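You operate a simulated robot arm through the tools that you are given. There is no shell and no other tool. Be economical: measure what you need, move in short steps, check, and stop when the job is done.

The job below is to be done with a simulated robot arm. You get a single attempt, and the scene is never put back.

TASK
Find where the limiter trips and set the blue switch by the reading.
Fine: mains on with dry hands, heat dial up till the red lamp lights; 75 to 85 C is PASS; dial to min, reset, mains off.

Only the result counts: the job must be done as asked and must still hold three seconds after the hand-in. Knocking over, shifting, dropping, spilling or breaking anything else fails it.

THE ROBOT
A 7-joint arm with a two-finger parallel gripper, fixed in place. Base frame: the origin is at the foot of the arm, x ahead of it, y to its left, z up. Readings come in m, rad, newtons and seconds.
Its first joint turns from -1.152 to 1.152 rad. Payload 1.57 kg.
The TCP is the grasp point between the finger pads, 0.03 m short of the fingertips. In the tool frame z runs along the fingers and y along their closing line. The gripper opens to 0.11 m. The fingers are 0.024 m wide and 0.012 m thick; the gripper's body (0.048 by 0.112 m) begins 0.078 m behind the TCP.
Orientation is told as [roll, pitch, yaw] about the base's x, y, z axes, in that order, counted from this pose: with the fingers straight down and closing along the base's y, the tool's x points along the base's -x, its y along +y and its z along -z.

THE INTERFACE
- The arm moves only by the tool servo_tool. Its argument "steps" is a list of rows, each a list of 3 entries, a list of its own where there are three numbers: the shift along the tool's x, y, z in units of 20 mm (1.0 is 20 mm), then the turn, a rotation vector about the tool's x, y, z in units of 5 degrees (1.0 is 5 degrees), then the finger opening in m, from 0 to 0.11. In form: [[[x, y, z], [rx, ry, rz], fingers], ...]. A call has 1 to 20 rows; each row shifts and turns the commanded pose from where the row before left it, along the tool's axes as they then stand. A call with a number of a shift or a turn outside -1 to 1 is refused whole. A row lasts 0.2 s, in which the tool goes at most 0.05 m and 0.15 rad; a call with a longer step from one row to the next is refused whole, and so is a gripper value outside its range. A pose out of reach is approached as far as the arm can. The call stops where the force on the tool passes 60 N (or 10 N more than at its start, if that is more) or the arm is blocked; 0.2 s more then pass. The fingers move at their own pace (about 0.108 m/s each) and stop on an object; they squeeze with about 33 N. The grip force told is the motor's: it shows also when the fingers shut on nothing. Time passes only in rows, and 0.2 s behind the last, so rows that do not move let the fingers close. It gives the time, the measured TCP pose, the force on the tool (base axes), the opening and the grip force at its end, in the units of the frame above (readings bear some noise).
- Cameras (640 x 400 px; columns grow to the right, rows downward): "scene" is fixed at [0.1616, -0.3849, 1.4312]; the picture's right is [0.83, -0.56, 0.00], its down [-0.17, -0.25, -0.95] and it looks along [0.53, 0.79, -0.30] (base axes); focal length 338 px, centre (320, 200). "wrist" rides on the gripper at [0.07, 0.016, -0.141] in the tool frame; the picture's right is [-0.23, 0.97, 0.00], its down [-0.86, -0.20, -0.48] and it looks along [-0.47, -0.11, 0.88] (tool axes); focal length 222 px, centre (320, 200). There is no depth. A picture from a camera that has moved, and an enlarged one, comes with that camera's place and axes in the base frame and with its lens.
- grab_frame(camera): a new picture of that camera. The clock stands still meanwhile.
- zoom(camera, box): a new picture of the part [left, top, right, bottom] of that camera's present view, enlarged. The clock stands still meanwhile.
- close_job(): hands the job in; it is judged then, once.

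Go step by step. Nothing tells you positions but the pictures and the camera data: compare them with the known pose of the tool, close in by small moves and look again before you grip or let go. The budget is 120 turns and 84 pictures, counting those below and the enlarged ones. Unless the task says otherwise, let go and move clear before handing in.

The tools are called after "Call:" as a command line: name --argument value ..., lists and objects as JSON in quotes. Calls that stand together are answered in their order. servo_tool: Moves the arm, as the interface text tells. Its arguments: {"type":"object","properties":{"steps":{"type":"array"}},"required":["steps"]} The other tools are called the same way: grab_frame (camera) takes a picture; zoom (camera, box) takes an enlarged picture of a part of a camera's view; close_job () hands the job in.

At the start:

```text
clock: 0.0
eef_pos: [0.4246, 0.0498, 1.2857]
tool_rot: [0.0, -0.001, 0.001]
wrist_force: [-0.4, -0.1, -0.1]
opening: 0.11
gripper_force: 0.1
```

scene: 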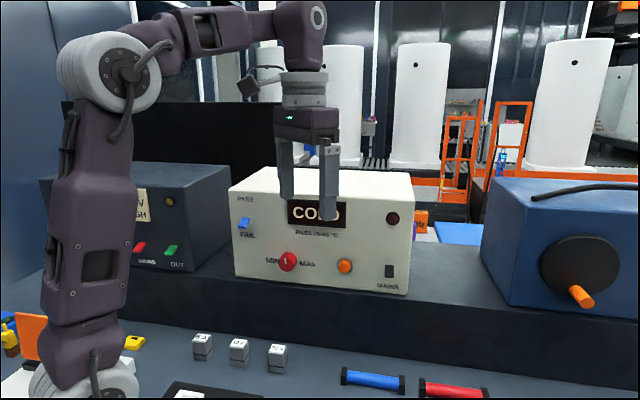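
wrist: 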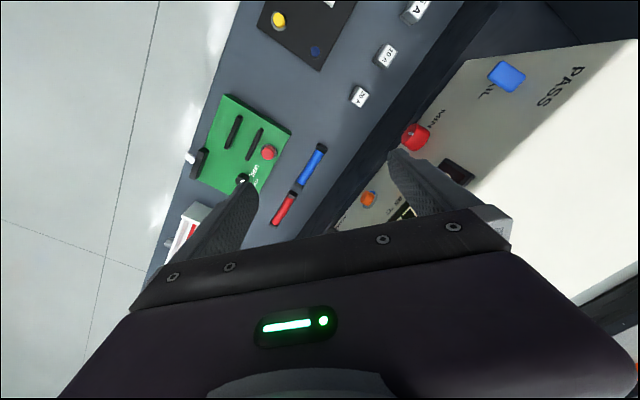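

I see a cream limiter box with a display, blue PASS/FAIL switch, red dial, orange reset button, red lamp and mains switch. I look closer before moving.

Call:
zoom --camera "scene" --box '[220, 160, 420, 300]'

Call:
zoom --camera "scene" --box '[0, 280, 320, 400]'

Call:
zoom --camera "wrist" --box '[320, 40, 640, 240]'

```text
2.86 times, centred on (320, 230) of scene
camera zoom: at [0.1616, -0.3849, 1.4312], right [0.83, -0.56, 0.0], down [-0.17, -0.25, -0.95], along [0.53, 0.79, -0.3], focal length 966 px, centre (320, 114)
```

zoom: 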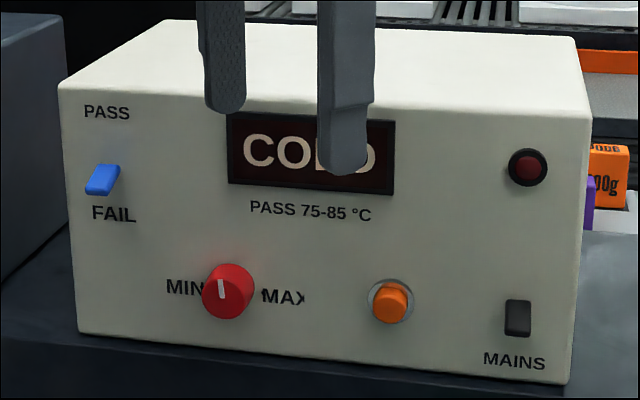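

```text
2.00 times, centred on (160, 340) of scene
camera zoom: at [0.1616, -0.3849, 1.4312], right [0.83, -0.56, 0.0], down [-0.17, -0.25, -0.95], along [0.53, 0.79, -0.3], focal length 676 px, centre (640, -80)
```

zoom: 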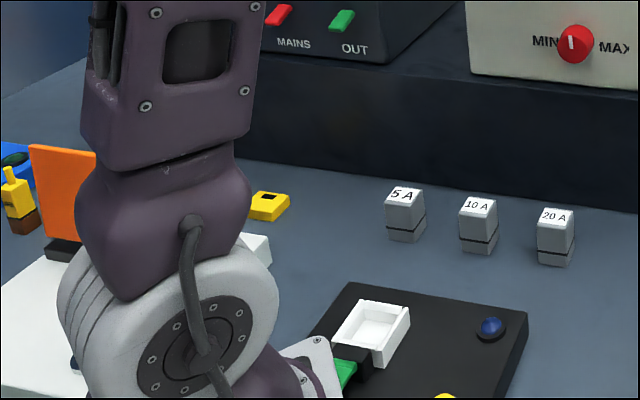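

```text
2.00 times, centred on (480, 140) of wrist
camera zoom: at [0.3545, 0.0657, 1.428], right [0.23, 0.97, 0.0], down [0.86, -0.2, 0.48], along [0.47, -0.11, -0.88], focal length 444 px, centre (0, 320)
```

zoom: 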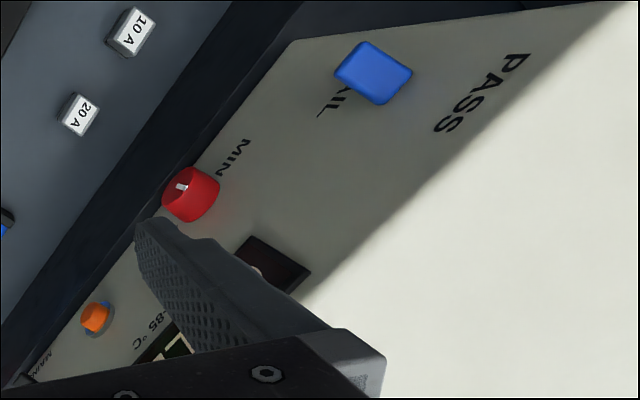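

I place the dial at about (0.462, 0.185, 1.094), reset at (0.553, 0.105, 1.091), the blue switch at (0.395, 0.247, 1.174) and mains near (0.626, 0.050, 1.082). The box face looks vertical and is turned about 42° from the base x axis. I will turn the hand to face it, closing the fingers and tilting forward.

Call:
servo_tool --steps '[[[0, 0, 0], [0, 0, -1], 0.0], [[0, 0, 0], [0, 0, -1], 0.0], [[0, 0, 0], [0, 0, -1], 0.0], [[0, 0, 0], [0, 0, -1], 0.0], [[0, 0, 0], [0, 0, -1], 0.0], [[0, 0, 0], [0, 0, -1], 0.0], [[0, 0, 0], [0, 0, -1], 0.0], [[0, 0, 0], [0, 0, -1], 0.0], [[0, 0, 0], [0, 0, -1], 0.0], [[0, 0, 0], [0, 0, -0.6], 0.0], [[0, 0, 0], [0, -1, 0], 0.0], [[0, 0, 0], [0, -1, 0], 0.0], [[0, 0, 0], [0, -1, 0], 0.0], [[0, 0, 0], [0, -1, 0], 0.0], [[0, 0, 0], [0, -1, 0], 0.0], [[0, 0, 0], [0, -1, 0], 0.0], [[0, 0, 0], [0, 0, 0], 0.0]]'

Call:
grab_frame --camera "scene"

Call:
grab_frame --camera "wrist"

```text
clock: 3.6
eef_pos: [0.425, 0.048, 1.287]
tool_rot: [-0.001, -0.525, 0.836]
wrist_force: [0.2, 0.0, -0.6]
opening: 0.0
gripper_force: 21.9
```

```text
78 pictures are left
```

scene: 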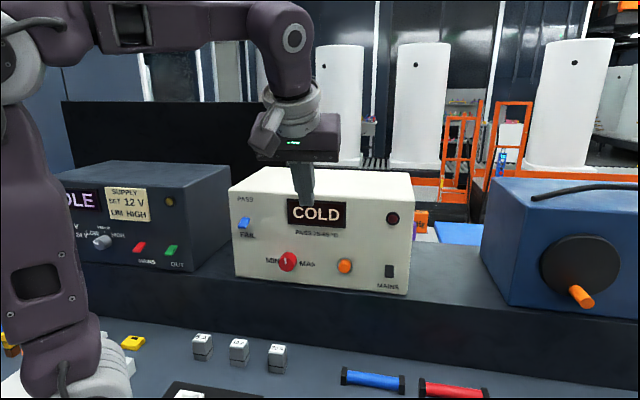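

```text
77 pictures are left
camera wrist: at [0.3249, -0.0372, 1.3745], right [-0.59, 0.8, 0.11], down [0.48, 0.24, 0.84], along [0.65, 0.55, -0.53], focal length 222 px, centre (320, 200)
```

wrist: 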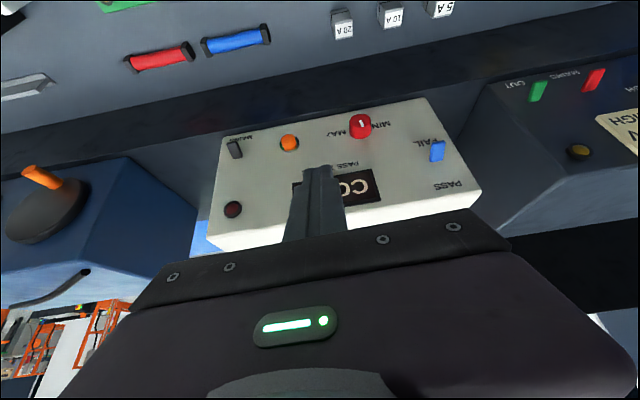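

The hand now faces the box at 30° tilt and everything is visible. I zoom in to read the mains switch and dial and to refine positions.

Call:
zoom --camera "wrist" --box '[200, 90, 360, 190]'

Call:
zoom --camera "wrist" --box '[340, 100, 500, 200]'

Call:
zoom --camera "scene" --box '[320, 230, 420, 300]'

Call:
zoom --camera "scene" --box '[228, 185, 328, 285]'

```text
4.00 times, centred on (280, 140) of wrist
camera zoom: at [0.3249, -0.0372, 1.3745], right [-0.59, 0.8, 0.11], down [0.48, 0.24, 0.84], along [0.65, 0.55, -0.53], focal length 888 px, centre (480, 440)
```

zoom: 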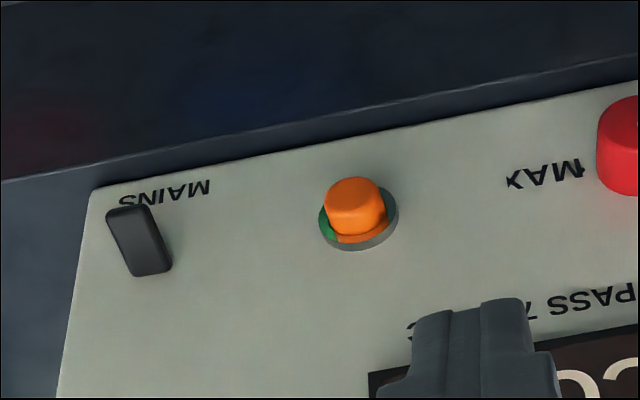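

```text
4.00 times, centred on (420, 150) of wrist
camera zoom: at [0.3249, -0.0372, 1.3745], right [-0.59, 0.8, 0.11], down [0.48, 0.24, 0.84], along [0.65, 0.55, -0.53], focal length 888 px, centre (-80, 400)
```

zoom: 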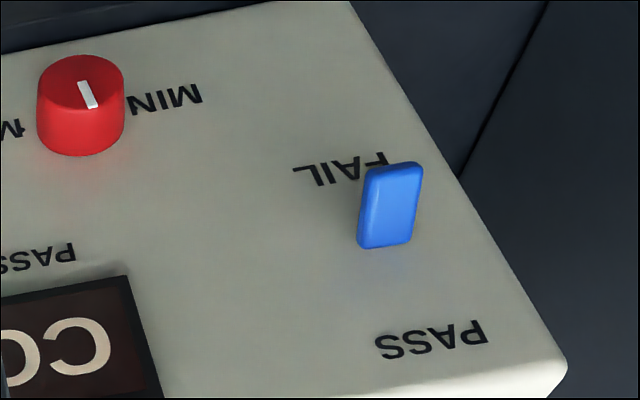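

```text
5.71 times, centred on (370, 265) of scene
camera zoom: at [0.1616, -0.3849, 1.4312], right [0.83, -0.56, 0.0], down [-0.17, -0.25, -0.95], along [0.53, 0.79, -0.3], focal length 1932 px, centre (34, -171)
```

zoom: 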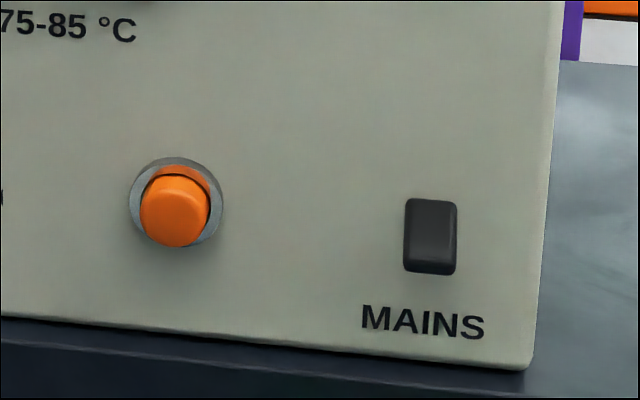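

```text
4.00 times, centred on (278, 235) of scene
camera zoom: at [0.1616, -0.3849, 1.4312], right [0.83, -0.56, 0.0], down [-0.17, -0.25, -0.95], along [0.53, 0.79, -0.3], focal length 1353 px, centre (488, 60)
```

zoom: 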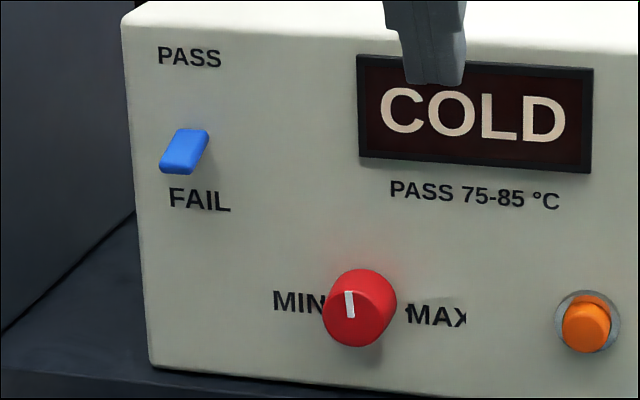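

Both the blue and mains paddles currently point down (FAIL and off), so mains must go up. In a horizontal pose the wrist camera would hang under the hand near the fuses. I'll roll the hand 180° here so the camera ends up on top.

Call:
servo_tool --steps '[[[0, 0, 0], [0, 0, 1], 0.0], [[0, 0, 0], [0, 0, 1], 0.0], [[0, 0, 0], [0, 0, 1], 0.0], [[0, 0, 0], [0, 0, 1], 0.0], [[0, 0, 0], [0, 0, 1], 0.0], [[0, 0, 0], [0, 0, 1], 0.0], [[0, 0, 0], [0, 0, 1], 0.0], [[0, 0, 0], [0, 0, 1], 0.0], [[0, 0, 0], [0, 0, 1], 0.0], [[0, 0, 0], [0, 0, 1], 0.0], [[0, 0, 0], [0, 0, 1], 0.0], [[0, 0, 0], [0, 0, 1], 0.0], [[0, 0, 0], [0, 0, 1], 0.0], [[0, 0, 0], [0, 0, 1], 0.0], [[0, 0, 0], [0, 0, 1], 0.0], [[0, 0, 0], [0, 0, 1], 0.0], [[0, 0, 0], [0, 0, 1], 0.0], [[0, 0, 0], [0, 0, 1], 0.0], [[0, 0, 0], [0, 0, 0], 0.0]]'

```text
clock: 7.6
eef_pos: [0.4253, 0.0498, 1.2862]
tool_rot: [0.524, 0.002, -0.734]
wrist_force: [0.8, -0.2, 0.2]
opening: 0.0
gripper_force: 21.3
```

Call:
servo_tool --steps '[[[0, 0, 0], [0, 0, 1], 0.0], [[0, 0, 0], [0, 0, 1], 0.0], [[0, 0, 0], [0, 0, 1], 0.0], [[0, 0, 0], [0, 0, 1], 0.0], [[0, 0, 0], [0, 0, 1], 0.0], [[0, 0, 0], [0, 0, 1], 0.0], [[0, 0, 0], [0, 0, 1], 0.0], [[0, 0, 0], [0, 0, 1], 0.0], [[0, 0, 0], [0, 0, 1], 0.0], [[0, 0, 0], [0, 0, 1], 0.0], [[0, 0, 0], [0, 0, 1], 0.0], [[0, 0, 0], [0, 0, 1], 0.0], [[0, 0, 0], [0, 0, 1], 0.0], [[0, 0, 0], [0, 0, 1], 0.0], [[0, 0, 0], [0, 0, 1], 0.0], [[0, 0, 0], [0, 0, 1], 0.0], [[0, 0, 0], [0, 0, 1], 0.0], [[0, 0, 0], [0, 0, 1], 0.0], [[0, 0, 0], [0, 0, 0], 0.0]]'

Call:
grab_frame --camera "scene"

Call:
grab_frame --camera "wrist"

```text
clock: 11.6
eef_pos: [0.4245, 0.0508, 1.2851]
tool_rot: [0.001, 0.524, -2.305]
wrist_force: [0.3, 0.4, 0.8]
opening: 0.0
gripper_force: 21.4
```

```text
72 pictures are left
```

scene: 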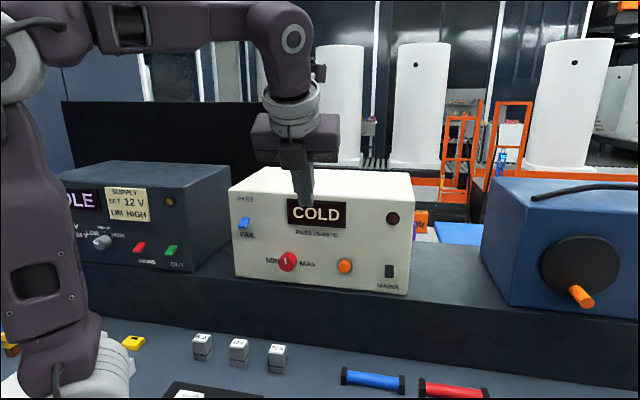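

```text
71 pictures are left
camera wrist: at [0.4292, 0.0309, 1.4436], right [0.59, -0.8, -0.11], down [-0.8, -0.59, -0.01], along [-0.06, 0.1, -0.99], focal length 222 px, centre (320, 200)
```

wrist: 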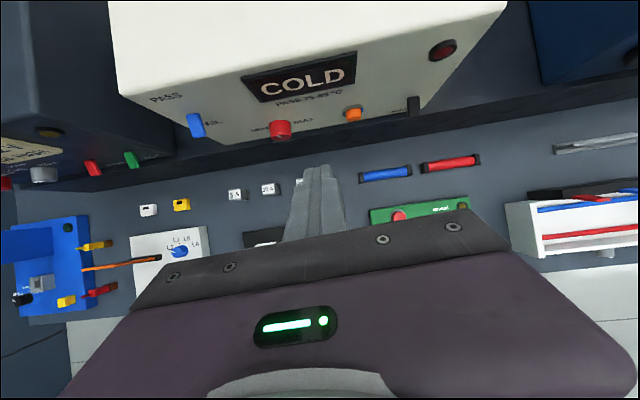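

The full roll worked and the plan view confirms positions; the face normal is at about 45°. I pitch forward to 75° and move to a point in front of the mains paddle.

Call:
servo_tool --steps '[[[0, 0, 0], [0, 1, 0], 0.0], [[0, 0, 0], [0, 1, 0], 0.0], [[0, 0, 0], [0, 1, 0], 0.0], [[0, 0, 0], [0, 1, 0], 0.0], [[0, 0, 0], [0, 1, 0], 0.0], [[0, 0, 0], [0, 1, 0], 0.0], [[0, 0, 0], [0, 1, 0], 0.0], [[0, 0, 0], [0, 1, 0], 0.0], [[0, 0, 0], [0, 1, 0], 0.0], [[0, 0, 0], [-0.58, 0, 0.155], 0.0], [[-0.9, 0.88, 0.5], [0, 0, 0], 0.0], [[-0.9, 0.88, 0.5], [0, 0, 0], 0.0], [[-0.9, 0.88, 0.5], [0, 0, 0], 0.0], [[-0.9, 0.88, 0.5], [0, 0, 0], 0.0], [[-0.9, 0.88, 0.5], [0, 0, 0], 0.0], [[-0.9, 0.88, 0.5], [0, 0, 0], 0.0], [[-0.9, 0.88, 0.5], [0, 0, 0], 0.0], [[-0.9, 0.88, 0.5], [0, 0, 0], 0.0], [[0, 0, 0], [0, 0, 0], 0.0]]'

Call:
grab_frame --camera "scene"

Call:
grab_frame --camera "wrist"

```text
clock: 15.6
eef_pos: [0.552, -0.0214, 1.1254]
tool_rot: [0.002, 1.31, -2.355]
wrist_force: [-0.3, -0.1, -0.2]
opening: 0.0
gripper_force: 21.3
```

```text
70 pictures are left
```

scene: 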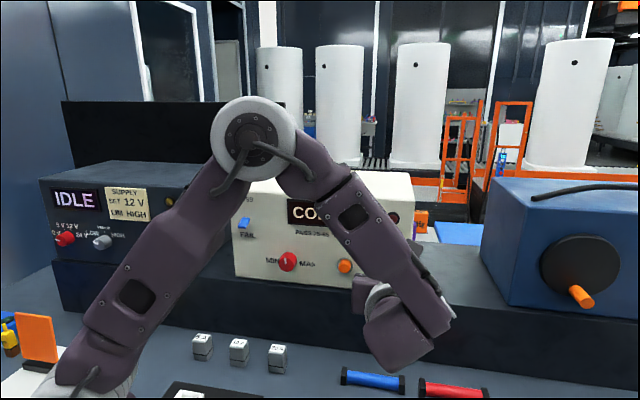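

```text
69 pictures are left
camera wrist: at [0.4788, -0.1162, 1.23], right [0.65, -0.73, -0.22], down [-0.62, -0.34, -0.7], along [0.44, 0.59, -0.68], focal length 222 px, centre (320, 200)
```

wrist: 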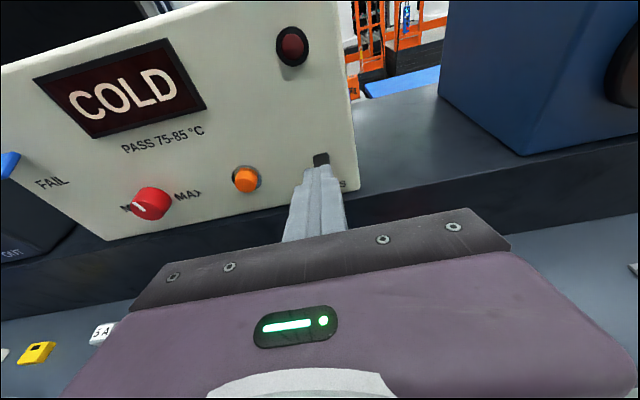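

The hand is laterally aligned with the mains paddle. Since the wrist would get low at this pitch, I'll go back to 50° tilt, open the fingers and approach to pinch the paddle by its sides.

Call:
servo_tool --steps '[[[0, 0, 0], [0, -1, 0], 0.02], [[0, 0, 0], [0, -1, 0], 0.05], [[0, 0, 0], [0, -1, 0], 0.05], [[0, 0, 0], [0, -1, 0], 0.05], [[0, 0, 0], [0, -1, 0], 0.05], [[-0.1, 0, 0.9], [0, 0, 0], 0.05], [[-0.07, 0, 0.87], [0, 0, 0], 0.05], [[0, 0, 0], [0, 0, 0], 0.05]]'

Call:
grab_frame --camera "wrist"

Call:
grab_frame --camera "scene"

```text
clock: 17.4
eef_pos: [0.5704, -0.0038, 1.0989]
tool_rot: [0.0, 0.873, -2.357]
wrist_force: [-0.3, 0.2, -0.1]
opening: 0.0501
gripper_force: 0.0
```

```text
68 pictures are left
camera wrist: at [0.5366, -0.0607, 1.2453], right [0.59, -0.79, -0.17], down [-0.79, -0.51, -0.35], along [0.19, 0.34, -0.92], focal length 222 px, centre (320, 200)
```

wrist: 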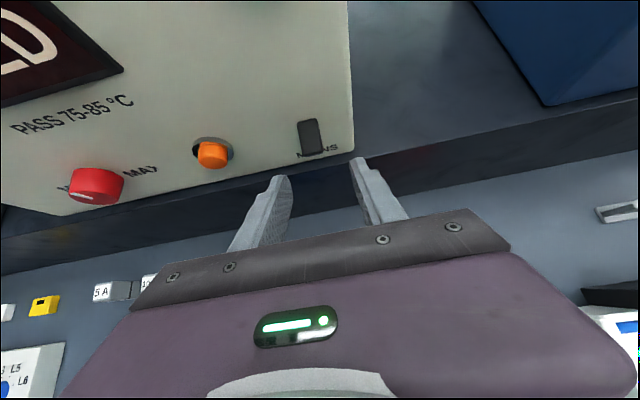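

```text
67 pictures are left
```

scene: 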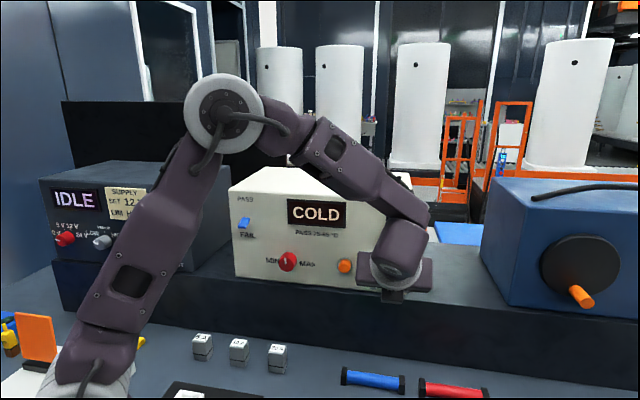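

The paddle lies midway between the open fingers. I advance 30 mm toward it.

Call:
servo_tool --steps '[[[0.48, -0.03, 0.58], [0, 0, 0], 0.05], [[0.48, -0.03, 0.58], [0, 0, 0], 0.05], [[0, 0, 0], [0, 0, 0], 0.05]]'

Call:
zoom --camera "wrist" --box '[220, 90, 420, 215]'

```text
clock: 18.2
eef_pos: [0.5906, 0.0201, 1.1005]
tool_rot: [-0.001, 0.874, -2.357]
wrist_force: [0.3, -0.2, 0.9]
opening: 0.0501
gripper_force: 0.1
```

```text
3.20 times, centred on (320, 152) of wrist
camera zoom: at [0.5572, -0.0373, 1.2458], right [0.59, -0.79, -0.17], down [-0.79, -0.51, -0.35], along [0.19, 0.34, -0.92], focal length 711 px, centre (320, 352)
```

zoom: 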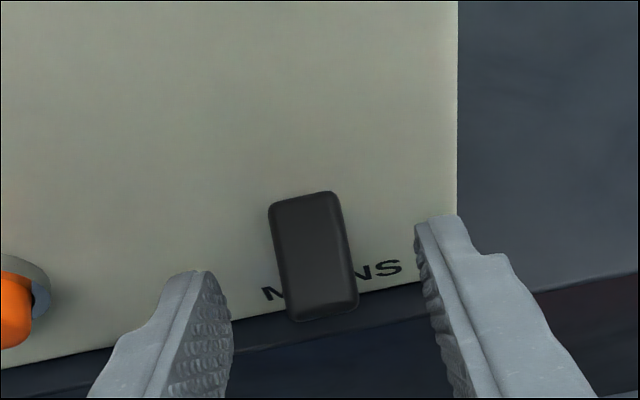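

The paddle is between the fingers with about 10 mm overlap. I close on it.

Call:
servo_tool --steps '[[[0, 0, 0], [0, 0, 0], 0.03], [[0, 0, 0], [0, 0, 0], 0.01], [[0, 0, 0], [0, 0, 0], 0.01]]'

Call:
zoom --camera "wrist" --box '[220, 90, 420, 215]'

```text
clock: 19.0
eef_pos: [0.5908, 0.018, 1.1012]
tool_rot: [0.003, 0.872, -2.356]
wrist_force: [6.1, -1.0, -0.5]
opening: 0.0172
gripper_force: 32.5
```

```text
3.20 times, centred on (320, 152) of wrist
camera zoom: at [0.5573, -0.0377, 1.2458], right [0.58, -0.79, -0.17], down [-0.79, -0.51, -0.35], along [0.19, 0.34, -0.92], focal length 711 px, centre (320, 352)
```

zoom: 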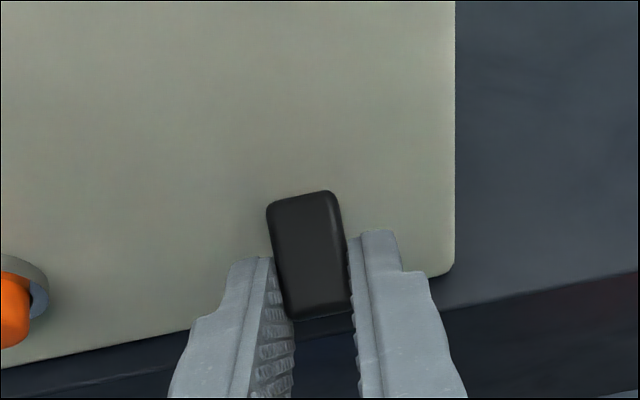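

The paddle is gripped at 17 mm. I lift it along its arc.

Call:
servo_tool --steps '[[[0.09, 0, -0.157], [0, 0, 0], 0.01], [[0.09, 0, -0.157], [0, 0, 0], 0.01], [[0.09, 0, -0.157], [0, 0, 0], 0.01], [[0.09, 0, -0.157], [0, 0, 0], 0.01], [[0.17, 0, -0.06], [0, 0, 0], 0.01], [[0.17, 0, -0.06], [0, 0, 0], 0.01], [[0.17, 0, -0.06], [0, 0, 0], 0.01], [[0.17, 0, -0.06], [0, 0, 0], 0.01], [[0, 0, 0], [0, 0, 0], 0.01]]'

Call:
zoom --camera "wrist" --box '[220, 90, 420, 215]'

Call:
zoom --camera "scene" --box '[220, 160, 420, 300]'

```text
clock: 21.0
eef_pos: [0.5896, 0.0178, 1.1278]
tool_rot: [0.0, 0.871, -2.354]
wrist_force: [-14.9, -9.1, -18.0]
opening: 0.0177
gripper_force: 32.7
```

```text
3.20 times, centred on (320, 152) of wrist
camera zoom: at [0.5565, -0.0387, 1.2717], right [0.59, -0.79, -0.17], down [-0.79, -0.51, -0.35], along [0.19, 0.34, -0.92], focal length 711 px, centre (320, 352)
```

zoom: 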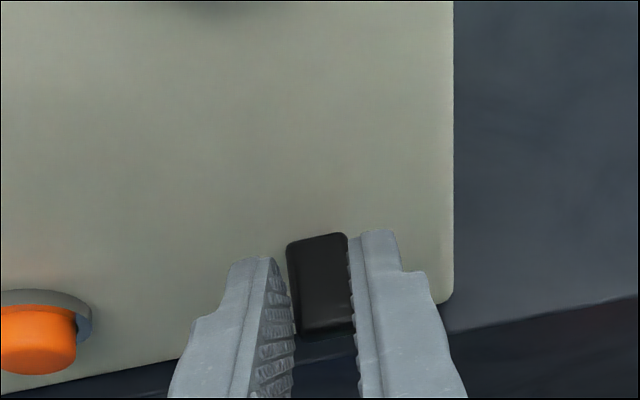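

```text
2.86 times, centred on (320, 230) of scene
camera zoom: at [0.1615, -0.3852, 1.4311], right [0.83, -0.56, 0.0], down [-0.17, -0.25, -0.95], along [0.53, 0.79, -0.3], focal length 966 px, centre (320, 114)
```

zoom: 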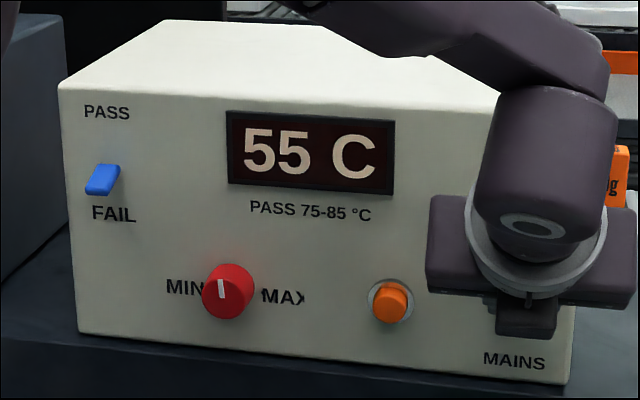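

The display reads 55 C, so mains is on. I release, back away, re-pitch and move across to in front of the dial.

Call:
servo_tool --steps '[[[0, 0, 0], [0, 0, 0], 0.04], [[0, 0, 0], [0, 0, 0], 0.07], [[-0.54, 0, -0.64], [0, 0, 0], 0.07], [[-0.54, 0, -0.64], [0, 0, 0], 0.07], [[-0.54, 0, -0.64], [0, 0, 0], 0.07], [[0, 0, 0], [0, 1, 0], 0.07], [[0, 0, 0], [0, 1, 0], 0.07], [[0, 0, 0], [0, 1, 0], 0.07], [[0, 0, 0], [0, 1, 0], 0.07], [[0, 0, 0], [0, 1, 0], 0.07], [[0, -1, 0], [0, 0, 0], 0.07], [[0, -1, 0], [0, 0, 0], 0.07], [[0, -1, 0], [0, 0, 0], 0.07], [[0, -1, 0], [0, 0, 0], 0.07], [[0, -1, 0], [0, 0, 0], 0.07], [[0, -1, 0], [0, 0, 0], 0.07], [[0, -1, 0], [0, 0, 0], 0.07], [[0, -1, 0], [0, 0, 0], 0.07], [[0, -1, 0], [0, 0, 0], 0.07], [[0, -1, 0], [0, 0, 0], 0.07]]'

Call:
grab_frame --camera "wrist"

Call:
grab_frame --camera "scene"

```text
clock: 25.2
eef_pos: [0.4418, 0.0956, 1.1279]
tool_rot: [0.002, 1.31, -2.356]
wrist_force: [0.7, -0.5, 0.4]
opening: 0.0701
gripper_force: 0.1
out of reach, approached as far as the arm can: row 19, 20
```

```text
62 pictures are left
camera wrist: at [0.3693, 0.0001, 1.2323], right [0.65, -0.73, -0.22], down [-0.62, -0.34, -0.7], along [0.44, 0.59, -0.68], focal length 222 px, centre (320, 200)
```

wrist: 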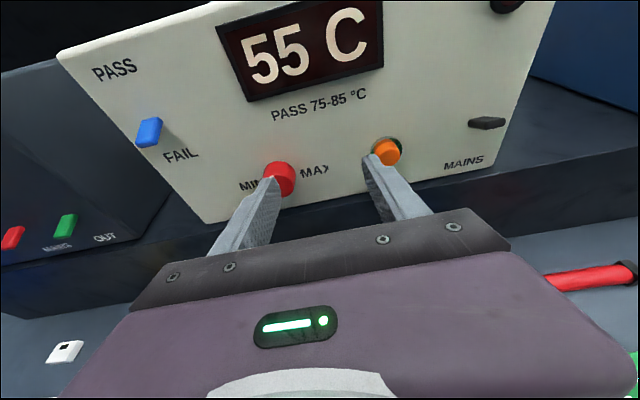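

```text
61 pictures are left
```

scene: 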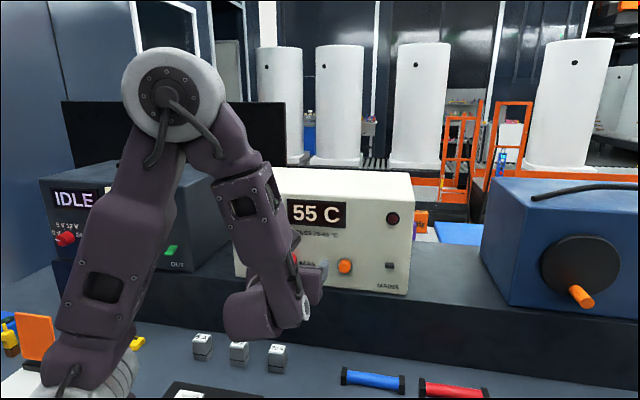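

At 75° pitch the dial position is too close in for the arm, so I'll work the dial at 45° tilt. The mains paddle is clearly up now. I pitch back and line up in front of the dial.

Call:
servo_tool --steps '[[[0, 0, 0], [0, -1, 0], 0.07], [[0, 0, 0], [0, -1, 0], 0.07], [[0, 0, 0], [0, -1, 0], 0.07], [[0, 0, 0], [0, -1, 0], 0.07], [[0, 0, 0], [0, -1, 0], 0.07], [[0, 0, 0], [0, -1, 0], 0.07], [[0.95, 0, -0.6], [0, 0, 0], 0.07], [[0, 0, 0], [0, 0, 0], 0.07]]'

```text
clock: 27.0
eef_pos: [0.4454, 0.1006, 1.1483]
tool_rot: [0.001, 0.786, -2.353]
wrist_force: [0.9, 0.1, -1.1]
opening: 0.07
gripper_force: 0.0
```

Call:
servo_tool --steps '[[[0, -0.8, 0], [0, 0, 0], 0.07], [[0, -0.8, 0], [0, 0, 0], 0.07], [[0, -0.8, 0], [0, 0, 0], 0.07], [[0, 0, 0], [0, 0, 0], 0.07]]'

Call:
grab_frame --camera "wrist"

Call:
grab_frame --camera "scene"

```text
clock: 28.0
eef_pos: [0.4121, 0.1361, 1.1495]
tool_rot: [0.0, 0.785, -2.357]
wrist_force: [0.2, 0.7, 0.2]
opening: 0.07
gripper_force: 0.2
```

```text
60 pictures are left
camera wrist: at [0.3876, 0.0876, 1.2995], right [0.57, -0.8, -0.16], down [-0.81, -0.53, -0.27], along [0.13, 0.28, -0.95], focal length 222 px, centre (320, 200)
```

wrist: 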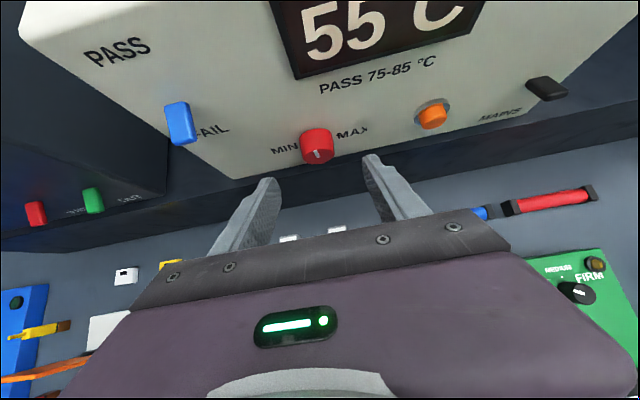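

```text
59 pictures are left
```

scene: 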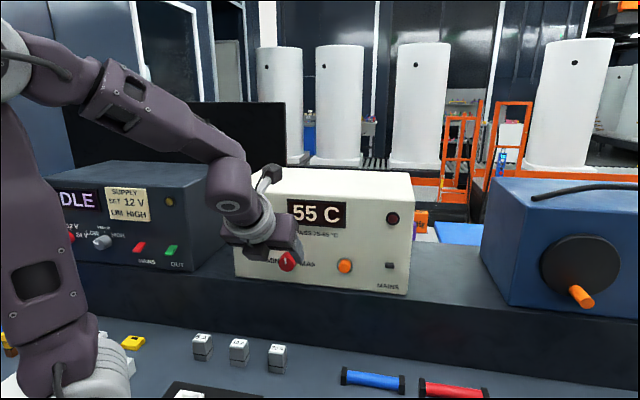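

Call:
zoom --camera "wrist" --box '[220, 80, 420, 205]'

```text
3.20 times, centred on (320, 142) of wrist
camera zoom: at [0.3876, 0.0876, 1.2995], right [0.57, -0.8, -0.16], down [-0.81, -0.53, -0.27], along [0.13, 0.28, -0.95], focal length 711 px, centre (320, 384)
```

zoom: 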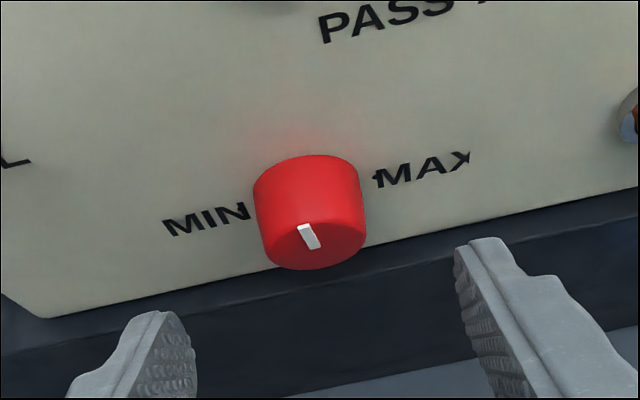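

The knob front is near (0.453, 0.177, 1.094), diameter about 36 mm, and the hand is aligned with it. I rotate the hand 30° counter‑clockwise about the knob axis to have room for a clockwise stroke.

Call:
servo_tool --steps '[[[-0.008, -0.242, 0.008], [-0.707, 0, -0.707], 0.07], [[-0.008, -0.242, 0.008], [-0.707, 0, -0.707], 0.07], [[-0.008, -0.242, 0.008], [-0.707, 0, -0.707], 0.07], [[-0.008, -0.242, 0.008], [-0.707, 0, -0.707], 0.07], [[-0.008, -0.242, 0.008], [-0.707, 0, -0.707], 0.07], [[-0.008, -0.242, 0.008], [-0.707, 0, -0.707], 0.07], [[0, 0, 0], [0, 0, 0], 0.07]]'

Call:
grab_frame --camera "wrist"

```text
clock: 29.6
eef_pos: [0.3927, 0.1545, 1.1415]
tool_rot: [0.689, 0.657, -1.893]
wrist_force: [0.5, 0.2, 0.8]
opening: 0.0699
gripper_force: 0.1
```

```text
57 pictures are left
camera wrist: at [0.3136, 0.161, 1.2796], right [0.54, -0.77, 0.35], down [-0.69, -0.64, -0.33], along [0.48, -0.06, -0.88], focal length 222 px, centre (320, 200)
```

wrist: 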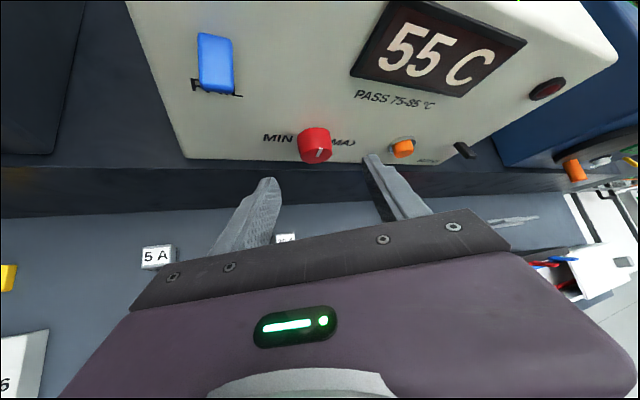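

Call:
servo_tool --steps '[[[0.125, 0, 0.77], [0, 0, 0], 0.07], [[0.125, 0, 0.77], [0, 0, 0], 0.07], [[0.125, 0, 0.77], [0, 0, 0], 0.07], [[0.125, 0, 0.7], [0, 0, 0], 0.07], [[0, 0, 0], [0, 0, 0], 0.07]]'

Call:
zoom --camera "wrist" --box '[220, 80, 420, 205]'

Call:
zoom --camera "scene" --box '[220, 160, 420, 300]'

```text
clock: 30.8
eef_pos: [0.44, 0.1765, 1.1106]
tool_rot: [0.685, 0.659, -1.893]
wrist_force: [-0.2, -0.9, -1.3]
opening: 0.0699
gripper_force: 0.0
```

```text
3.20 times, centred on (320, 142) of wrist
camera zoom: at [0.3616, 0.1834, 1.2493], right [0.54, -0.77, 0.35], down [-0.69, -0.64, -0.33], along [0.48, -0.06, -0.88], focal length 711 px, centre (320, 384)
```

zoom: 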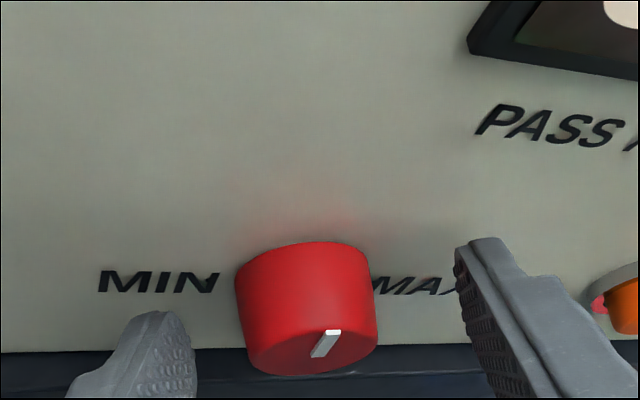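

```text
2.86 times, centred on (320, 230) of scene
camera zoom: at [0.1617, -0.3849, 1.4312], right [0.83, -0.56, 0.0], down [-0.17, -0.25, -0.95], along [0.53, 0.79, -0.3], focal length 966 px, centre (320, 114)
```

zoom: 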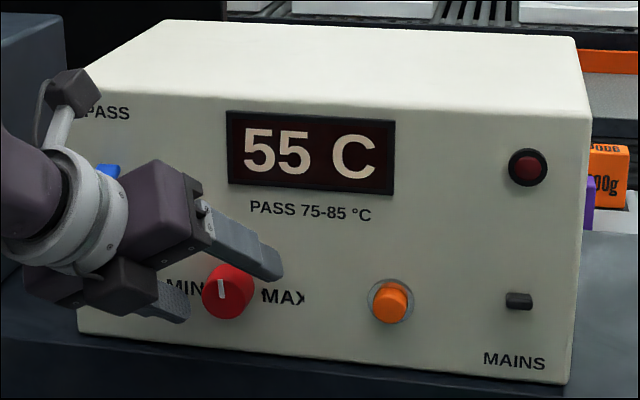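

The fingers straddle the knob. I close on it.

Call:
servo_tool --steps '[[[0, 0, 0], [0, 0, 0], 0.05], [[0, 0, 0], [0, 0, 0], 0.02], [[0, 0, 0], [0, 0, 0], 0.02], [[0, 0, 0], [0, 0, 0], 0.02]]'

Call:
zoom --camera "wrist" --box '[220, 80, 420, 205]'

```text
clock: 31.8
eef_pos: [0.4381, 0.1784, 1.1108]
tool_rot: [0.677, 0.659, -1.892]
wrist_force: [-16.8, 18.0, -18.4]
opening: 0.0338
gripper_force: 41.6
```

```text
3.20 times, centred on (320, 142) of wrist
camera zoom: at [0.3604, 0.1848, 1.2487], right [0.55, -0.76, 0.34], down [-0.69, -0.64, -0.33], along [0.47, -0.06, -0.88], focal length 711 px, centre (320, 384)
```

zoom: 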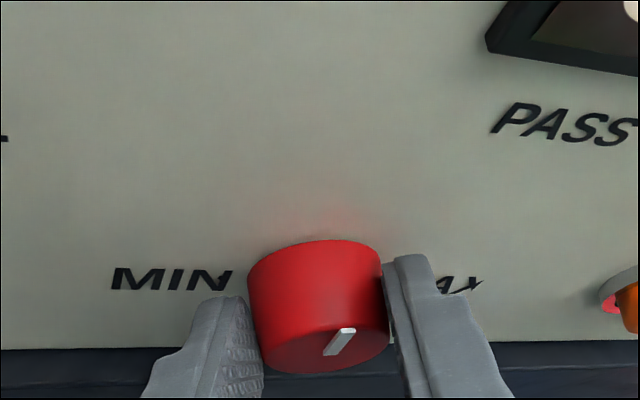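

Grip holds but with a sideways load, so I shift 2.6 mm to relieve it, then turn 10° clockwise and check.

Call:
servo_tool --steps '[[[0, -0.13, 0], [0, 0, 0], 0.02], [[0, 0, 0], [0, 0, 0], 0.02], [[-0.003, 0.083, 0.003], [0.707, 0, 0.707], 0.02], [[-0.003, 0.083, 0.003], [0.707, 0, 0.707], 0.02], [[0, 0, 0], [0, 0, 0], 0.02]]'

Call:
zoom --camera "scene" --box '[220, 160, 420, 300]'

Call:
zoom --camera "wrist" --box '[220, 80, 420, 205]'

```text
clock: 33.0
eef_pos: [0.4417, 0.1766, 1.1108]
tool_rot: [0.475, 0.729, -2.027]
wrist_force: [2.5, 16.7, -8.1]
opening: 0.0337
gripper_force: 41.9
```

```text
2.86 times, centred on (320, 230) of scene
camera zoom: at [0.1619, -0.3843, 1.4313], right [0.83, -0.56, 0.0], down [-0.17, -0.25, -0.95], along [0.53, 0.79, -0.3], focal length 966 px, centre (320, 114)
```

zoom: 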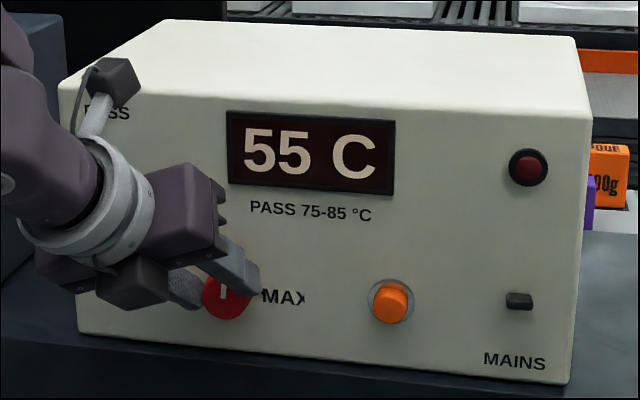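

```text
3.20 times, centred on (320, 142) of wrist
camera zoom: at [0.3792, 0.1653, 1.2581], right [0.57, -0.8, 0.18], down [-0.74, -0.6, -0.32], along [0.36, 0.05, -0.93], focal length 711 px, centre (320, 384)
```

zoom: 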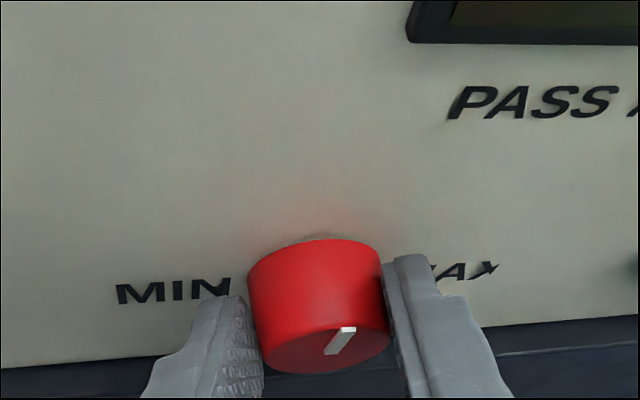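

The knob turns with the hand; reading is still 55. I turn 15° more.

Call:
servo_tool --steps '[[[-0.003, 0.083, 0.003], [0.707, 0, 0.707], 0.02], [[-0.003, 0.083, 0.003], [0.707, 0, 0.707], 0.02], [[-0.003, 0.083, 0.003], [0.707, 0, 0.707], 0.02], [[0, 0, 0], [0, 0, 0], 0.02], [[0, 0, 0], [0, 0, 0], 0.02]]'

Call:
zoom --camera "scene" --box '[220, 160, 420, 300]'

```text
clock: 34.2
eef_pos: [0.4455, 0.171, 1.113]
tool_rot: [0.125, 0.783, -2.269]
wrist_force: [7.0, 4.6, 31.6]
opening: 0.0338
gripper_force: 42.1
```

```text
2.86 times, centred on (320, 230) of scene
camera zoom: at [0.1614, -0.385, 1.4312], right [0.83, -0.56, 0.0], down [-0.17, -0.25, -0.95], along [0.53, 0.79, -0.3], focal length 966 px, centre (320, 114)
```

zoom: 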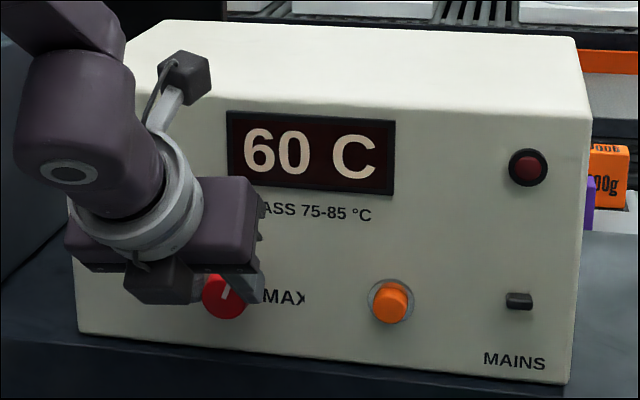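

The reading climbs to 60 C. I relieve the vertical load a little and turn 5° more, then look.

Call:
servo_tool --steps '[[[0.1, 0, -0.1], [0, 0, 0], 0.02], [[0, 0, 0], [0, 0, 0], 0.02], [[-0.003, 0.083, 0.003], [0.707, 0, 0.707], 0.02], [[0, 0, 0], [0, 0, 0], 0.02], [[0, 0, 0], [0, 0, 0], 0.02]]'

Call:
zoom --camera "scene" --box '[220, 160, 420, 300]'

Call:
zoom --camera "wrist" --box '[220, 80, 420, 205]'

```text
clock: 35.4
eef_pos: [0.445, 0.1697, 1.1132]
tool_rot: [-0.001, 0.78, -2.358]
wrist_force: [23.0, 0.9, -29.2]
opening: 0.0335
gripper_force: 41.3
```

```text
2.86 times, centred on (320, 230) of scene
camera zoom: at [0.1628, -0.3847, 1.4311], right [0.83, -0.56, 0.0], down [-0.17, -0.25, -0.95], along [0.53, 0.79, -0.3], focal length 966 px, centre (320, 114)
```

zoom: 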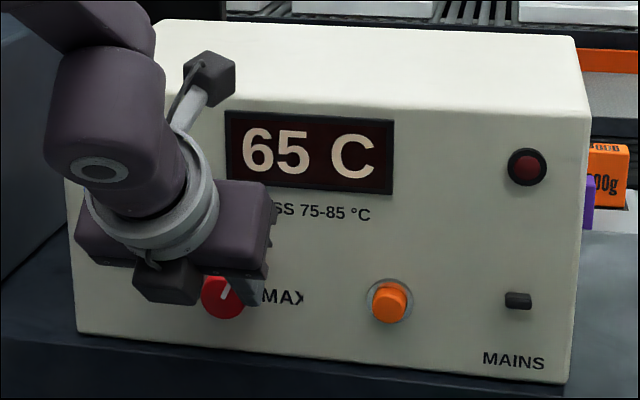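

```text
3.20 times, centred on (320, 142) of wrist
camera zoom: at [0.4213, 0.1229, 1.2635], right [0.57, -0.8, -0.16], down [-0.81, -0.53, -0.26], along [0.13, 0.28, -0.95], focal length 711 px, centre (320, 384)
```

zoom: 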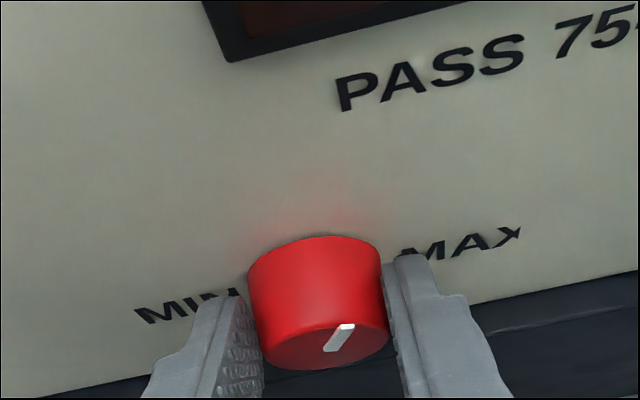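

65 C, lamp still dark. I undo half of the vertical correction and go on in 2.5° steps.

Call:
servo_tool --steps '[[[-0.05, 0, 0.05], [0, 0, 0], 0.02], [[-0.001, 0.042, 0.001], [0.354, 0, 0.354], 0.02], [[0, 0, 0], [0, 0, 0], 0.02], [[0, 0, 0], [0, 0, 0], 0.02]]'

Call:
zoom --camera "scene" --box '[220, 160, 420, 300]'

```text
clock: 36.4
eef_pos: [0.446, 0.1687, 1.1113]
tool_rot: [-0.06, 0.785, -2.4]
wrist_force: [5.6, -8.0, 3.3]
opening: 0.0338
gripper_force: 41.4
```

```text
2.86 times, centred on (320, 230) of scene
camera zoom: at [0.1618, -0.3852, 1.4311], right [0.83, -0.56, 0.0], down [-0.17, -0.25, -0.95], along [0.53, 0.79, -0.3], focal length 966 px, centre (320, 114)
```

zoom: 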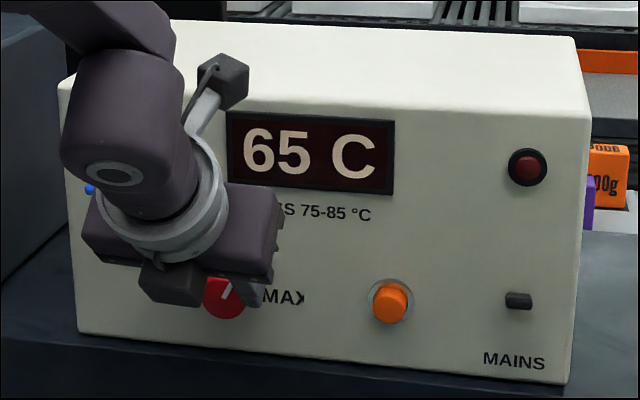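

Still 65 C with low forces. I turn another 5°.

Call:
servo_tool --steps '[[[-0.001, 0.042, 0.001], [0.354, 0, 0.354], 0.02], [[-0.001, 0.042, 0.001], [0.354, 0, 0.354], 0.02], [[0, 0, 0], [0, 0, 0], 0.02], [[0, 0, 0], [0, 0, 0], 0.02]]'

Call:
zoom --camera "scene" --box '[220, 160, 420, 300]'

```text
clock: 37.4
eef_pos: [0.4481, 0.1677, 1.1132]
tool_rot: [-0.184, 0.778, -2.489]
wrist_force: [6.1, -18.5, 5.1]
opening: 0.0337
gripper_force: 41.0
```

```text
2.86 times, centred on (320, 230) of scene
camera zoom: at [0.1618, -0.3856, 1.431], right [0.83, -0.56, 0.0], down [-0.17, -0.25, -0.95], along [0.53, 0.79, -0.3], focal length 966 px, centre (320, 114)
```

zoom: 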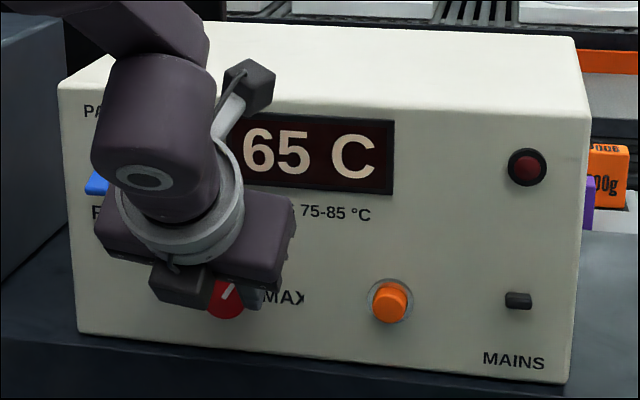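

Call:
servo_tool --steps '[[[-0.001, 0.042, 0.001], [0.354, 0, 0.354], 0.02], [[0, 0, 0], [0, 0, 0], 0.02], [[0, 0, 0], [0, 0, 0], 0.02]]'

Call:
grab_frame --camera "wrist"

Call:
zoom --camera "scene" --box '[220, 160, 420, 300]'

```text
clock: 38.2
eef_pos: [0.4489, 0.1667, 1.1134]
tool_rot: [-0.244, 0.77, -2.531]
wrist_force: [4.5, -26.2, 3.7]
opening: 0.0335
gripper_force: 41.9
```

```text
46 pictures are left
camera wrist: at [0.4415, 0.1017, 1.258], right [0.54, -0.77, -0.33], down [-0.84, -0.49, -0.23], along [0.02, 0.4, -0.92], focal length 222 px, centre (320, 200)
```

wrist: 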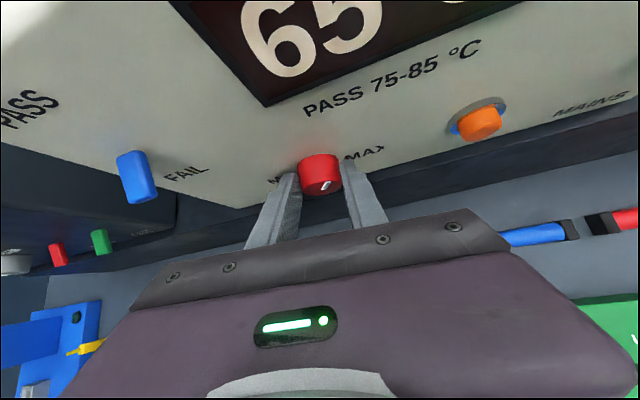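

```text
2.86 times, centred on (320, 230) of scene
camera zoom: at [0.1618, -0.3858, 1.4309], right [0.83, -0.56, 0.0], down [-0.17, -0.25, -0.95], along [0.53, 0.79, -0.3], focal length 966 px, centre (320, 114)
```

zoom: 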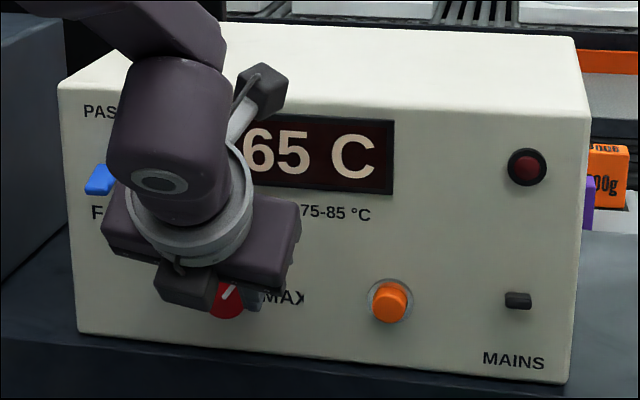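

Still 65 C. The wrist camera sees the display too. I ease the side load and turn 5° more.

Call:
servo_tool --steps '[[[-0.04, 0.1, -0.04], [0, 0, 0], 0.02], [[-0.001, 0.042, 0.001], [0.354, 0, 0.354], 0.02], [[-0.001, 0.042, 0.001], [0.354, 0, 0.354], 0.02], [[0, 0, 0], [0, 0, 0], 0.02], [[0, 0, 0], [0, 0, 0], 0.02]]'

Call:
zoom --camera "scene" --box '[220, 160, 420, 300]'

```text
clock: 39.4
eef_pos: [0.4509, 0.165, 1.1127]
tool_rot: [-0.362, 0.753, -2.611]
wrist_force: [17.4, -4.4, 5.6]
opening: 0.0335
gripper_force: 41.8
```

```text
2.86 times, centred on (320, 230) of scene
camera zoom: at [0.1621, -0.385, 1.4311], right [0.83, -0.56, 0.0], down [-0.17, -0.25, -0.95], along [0.53, 0.79, -0.3], focal length 966 px, centre (320, 114)
```

zoom: 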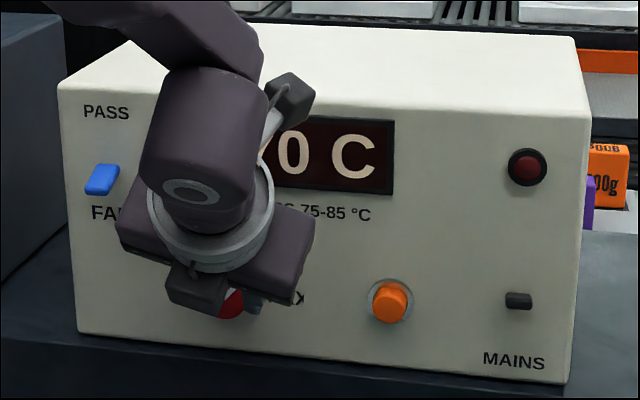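

Reading 70 C, lamp dark. Next 5°.

Call:
servo_tool --steps '[[[-0.001, 0.042, 0.001], [0.354, 0, 0.354], 0.02], [[-0.001, 0.042, 0.001], [0.354, 0, 0.354], 0.02], [[0, 0, 0], [0, 0, 0], 0.02], [[0, 0, 0], [0, 0, 0], 0.02]]'

Call:
grab_frame --camera "scene"

Call:
grab_frame --camera "wrist"

```text
clock: 40.4
eef_pos: [0.4511, 0.1647, 1.1119]
tool_rot: [-0.477, 0.728, -2.688]
wrist_force: [20.8, 2.6, 10.5]
opening: 0.0336
gripper_force: 41.4
```

```text
43 pictures are left
```

scene: 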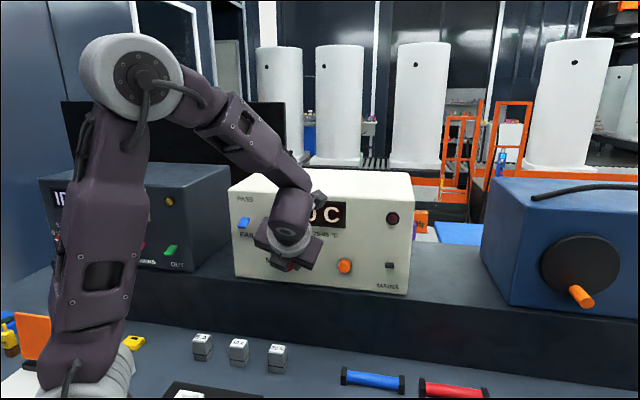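

```text
42 pictures are left
camera wrist: at [0.4618, 0.0812, 1.2472], right [0.49, -0.72, -0.48], down [-0.86, -0.47, -0.18], along [-0.1, 0.51, -0.86], focal length 222 px, centre (320, 200)
```

wrist: 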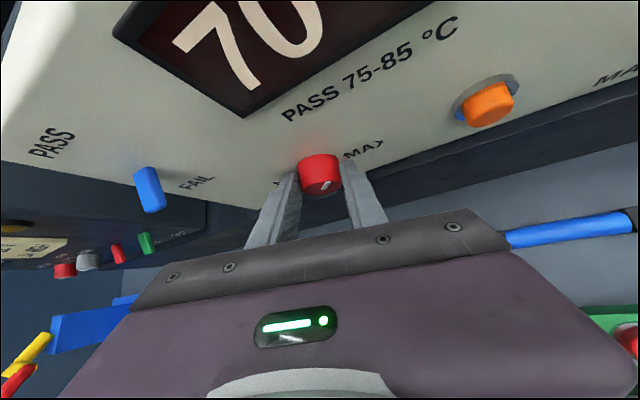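

70 C confirmed by wrist. Next 5°.

Call:
servo_tool --steps '[[[-0.001, 0.042, 0.001], [0.354, 0, 0.354], 0.02], [[-0.001, 0.042, 0.001], [0.354, 0, 0.354], 0.02], [[0, 0, 0], [0, 0, 0], 0.02], [[0, 0, 0], [0, 0, 0], 0.02]]'

Call:
zoom --camera "scene" --box '[220, 160, 420, 300]'

```text
clock: 41.4
eef_pos: [0.4519, 0.1634, 1.1109]
tool_rot: [-0.584, 0.697, -2.757]
wrist_force: [19.8, 0.9, 19.9]
opening: 0.0335
gripper_force: 41.1
```

```text
2.86 times, centred on (320, 230) of scene
camera zoom: at [0.162, -0.385, 1.4311], right [0.83, -0.56, 0.0], down [-0.17, -0.25, -0.95], along [0.53, 0.79, -0.3], focal length 966 px, centre (320, 114)
```

zoom: 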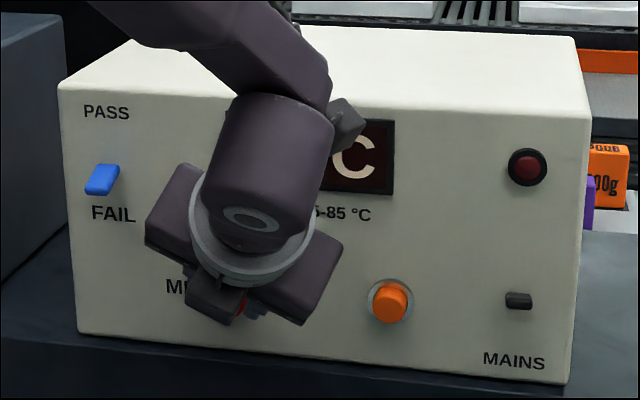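

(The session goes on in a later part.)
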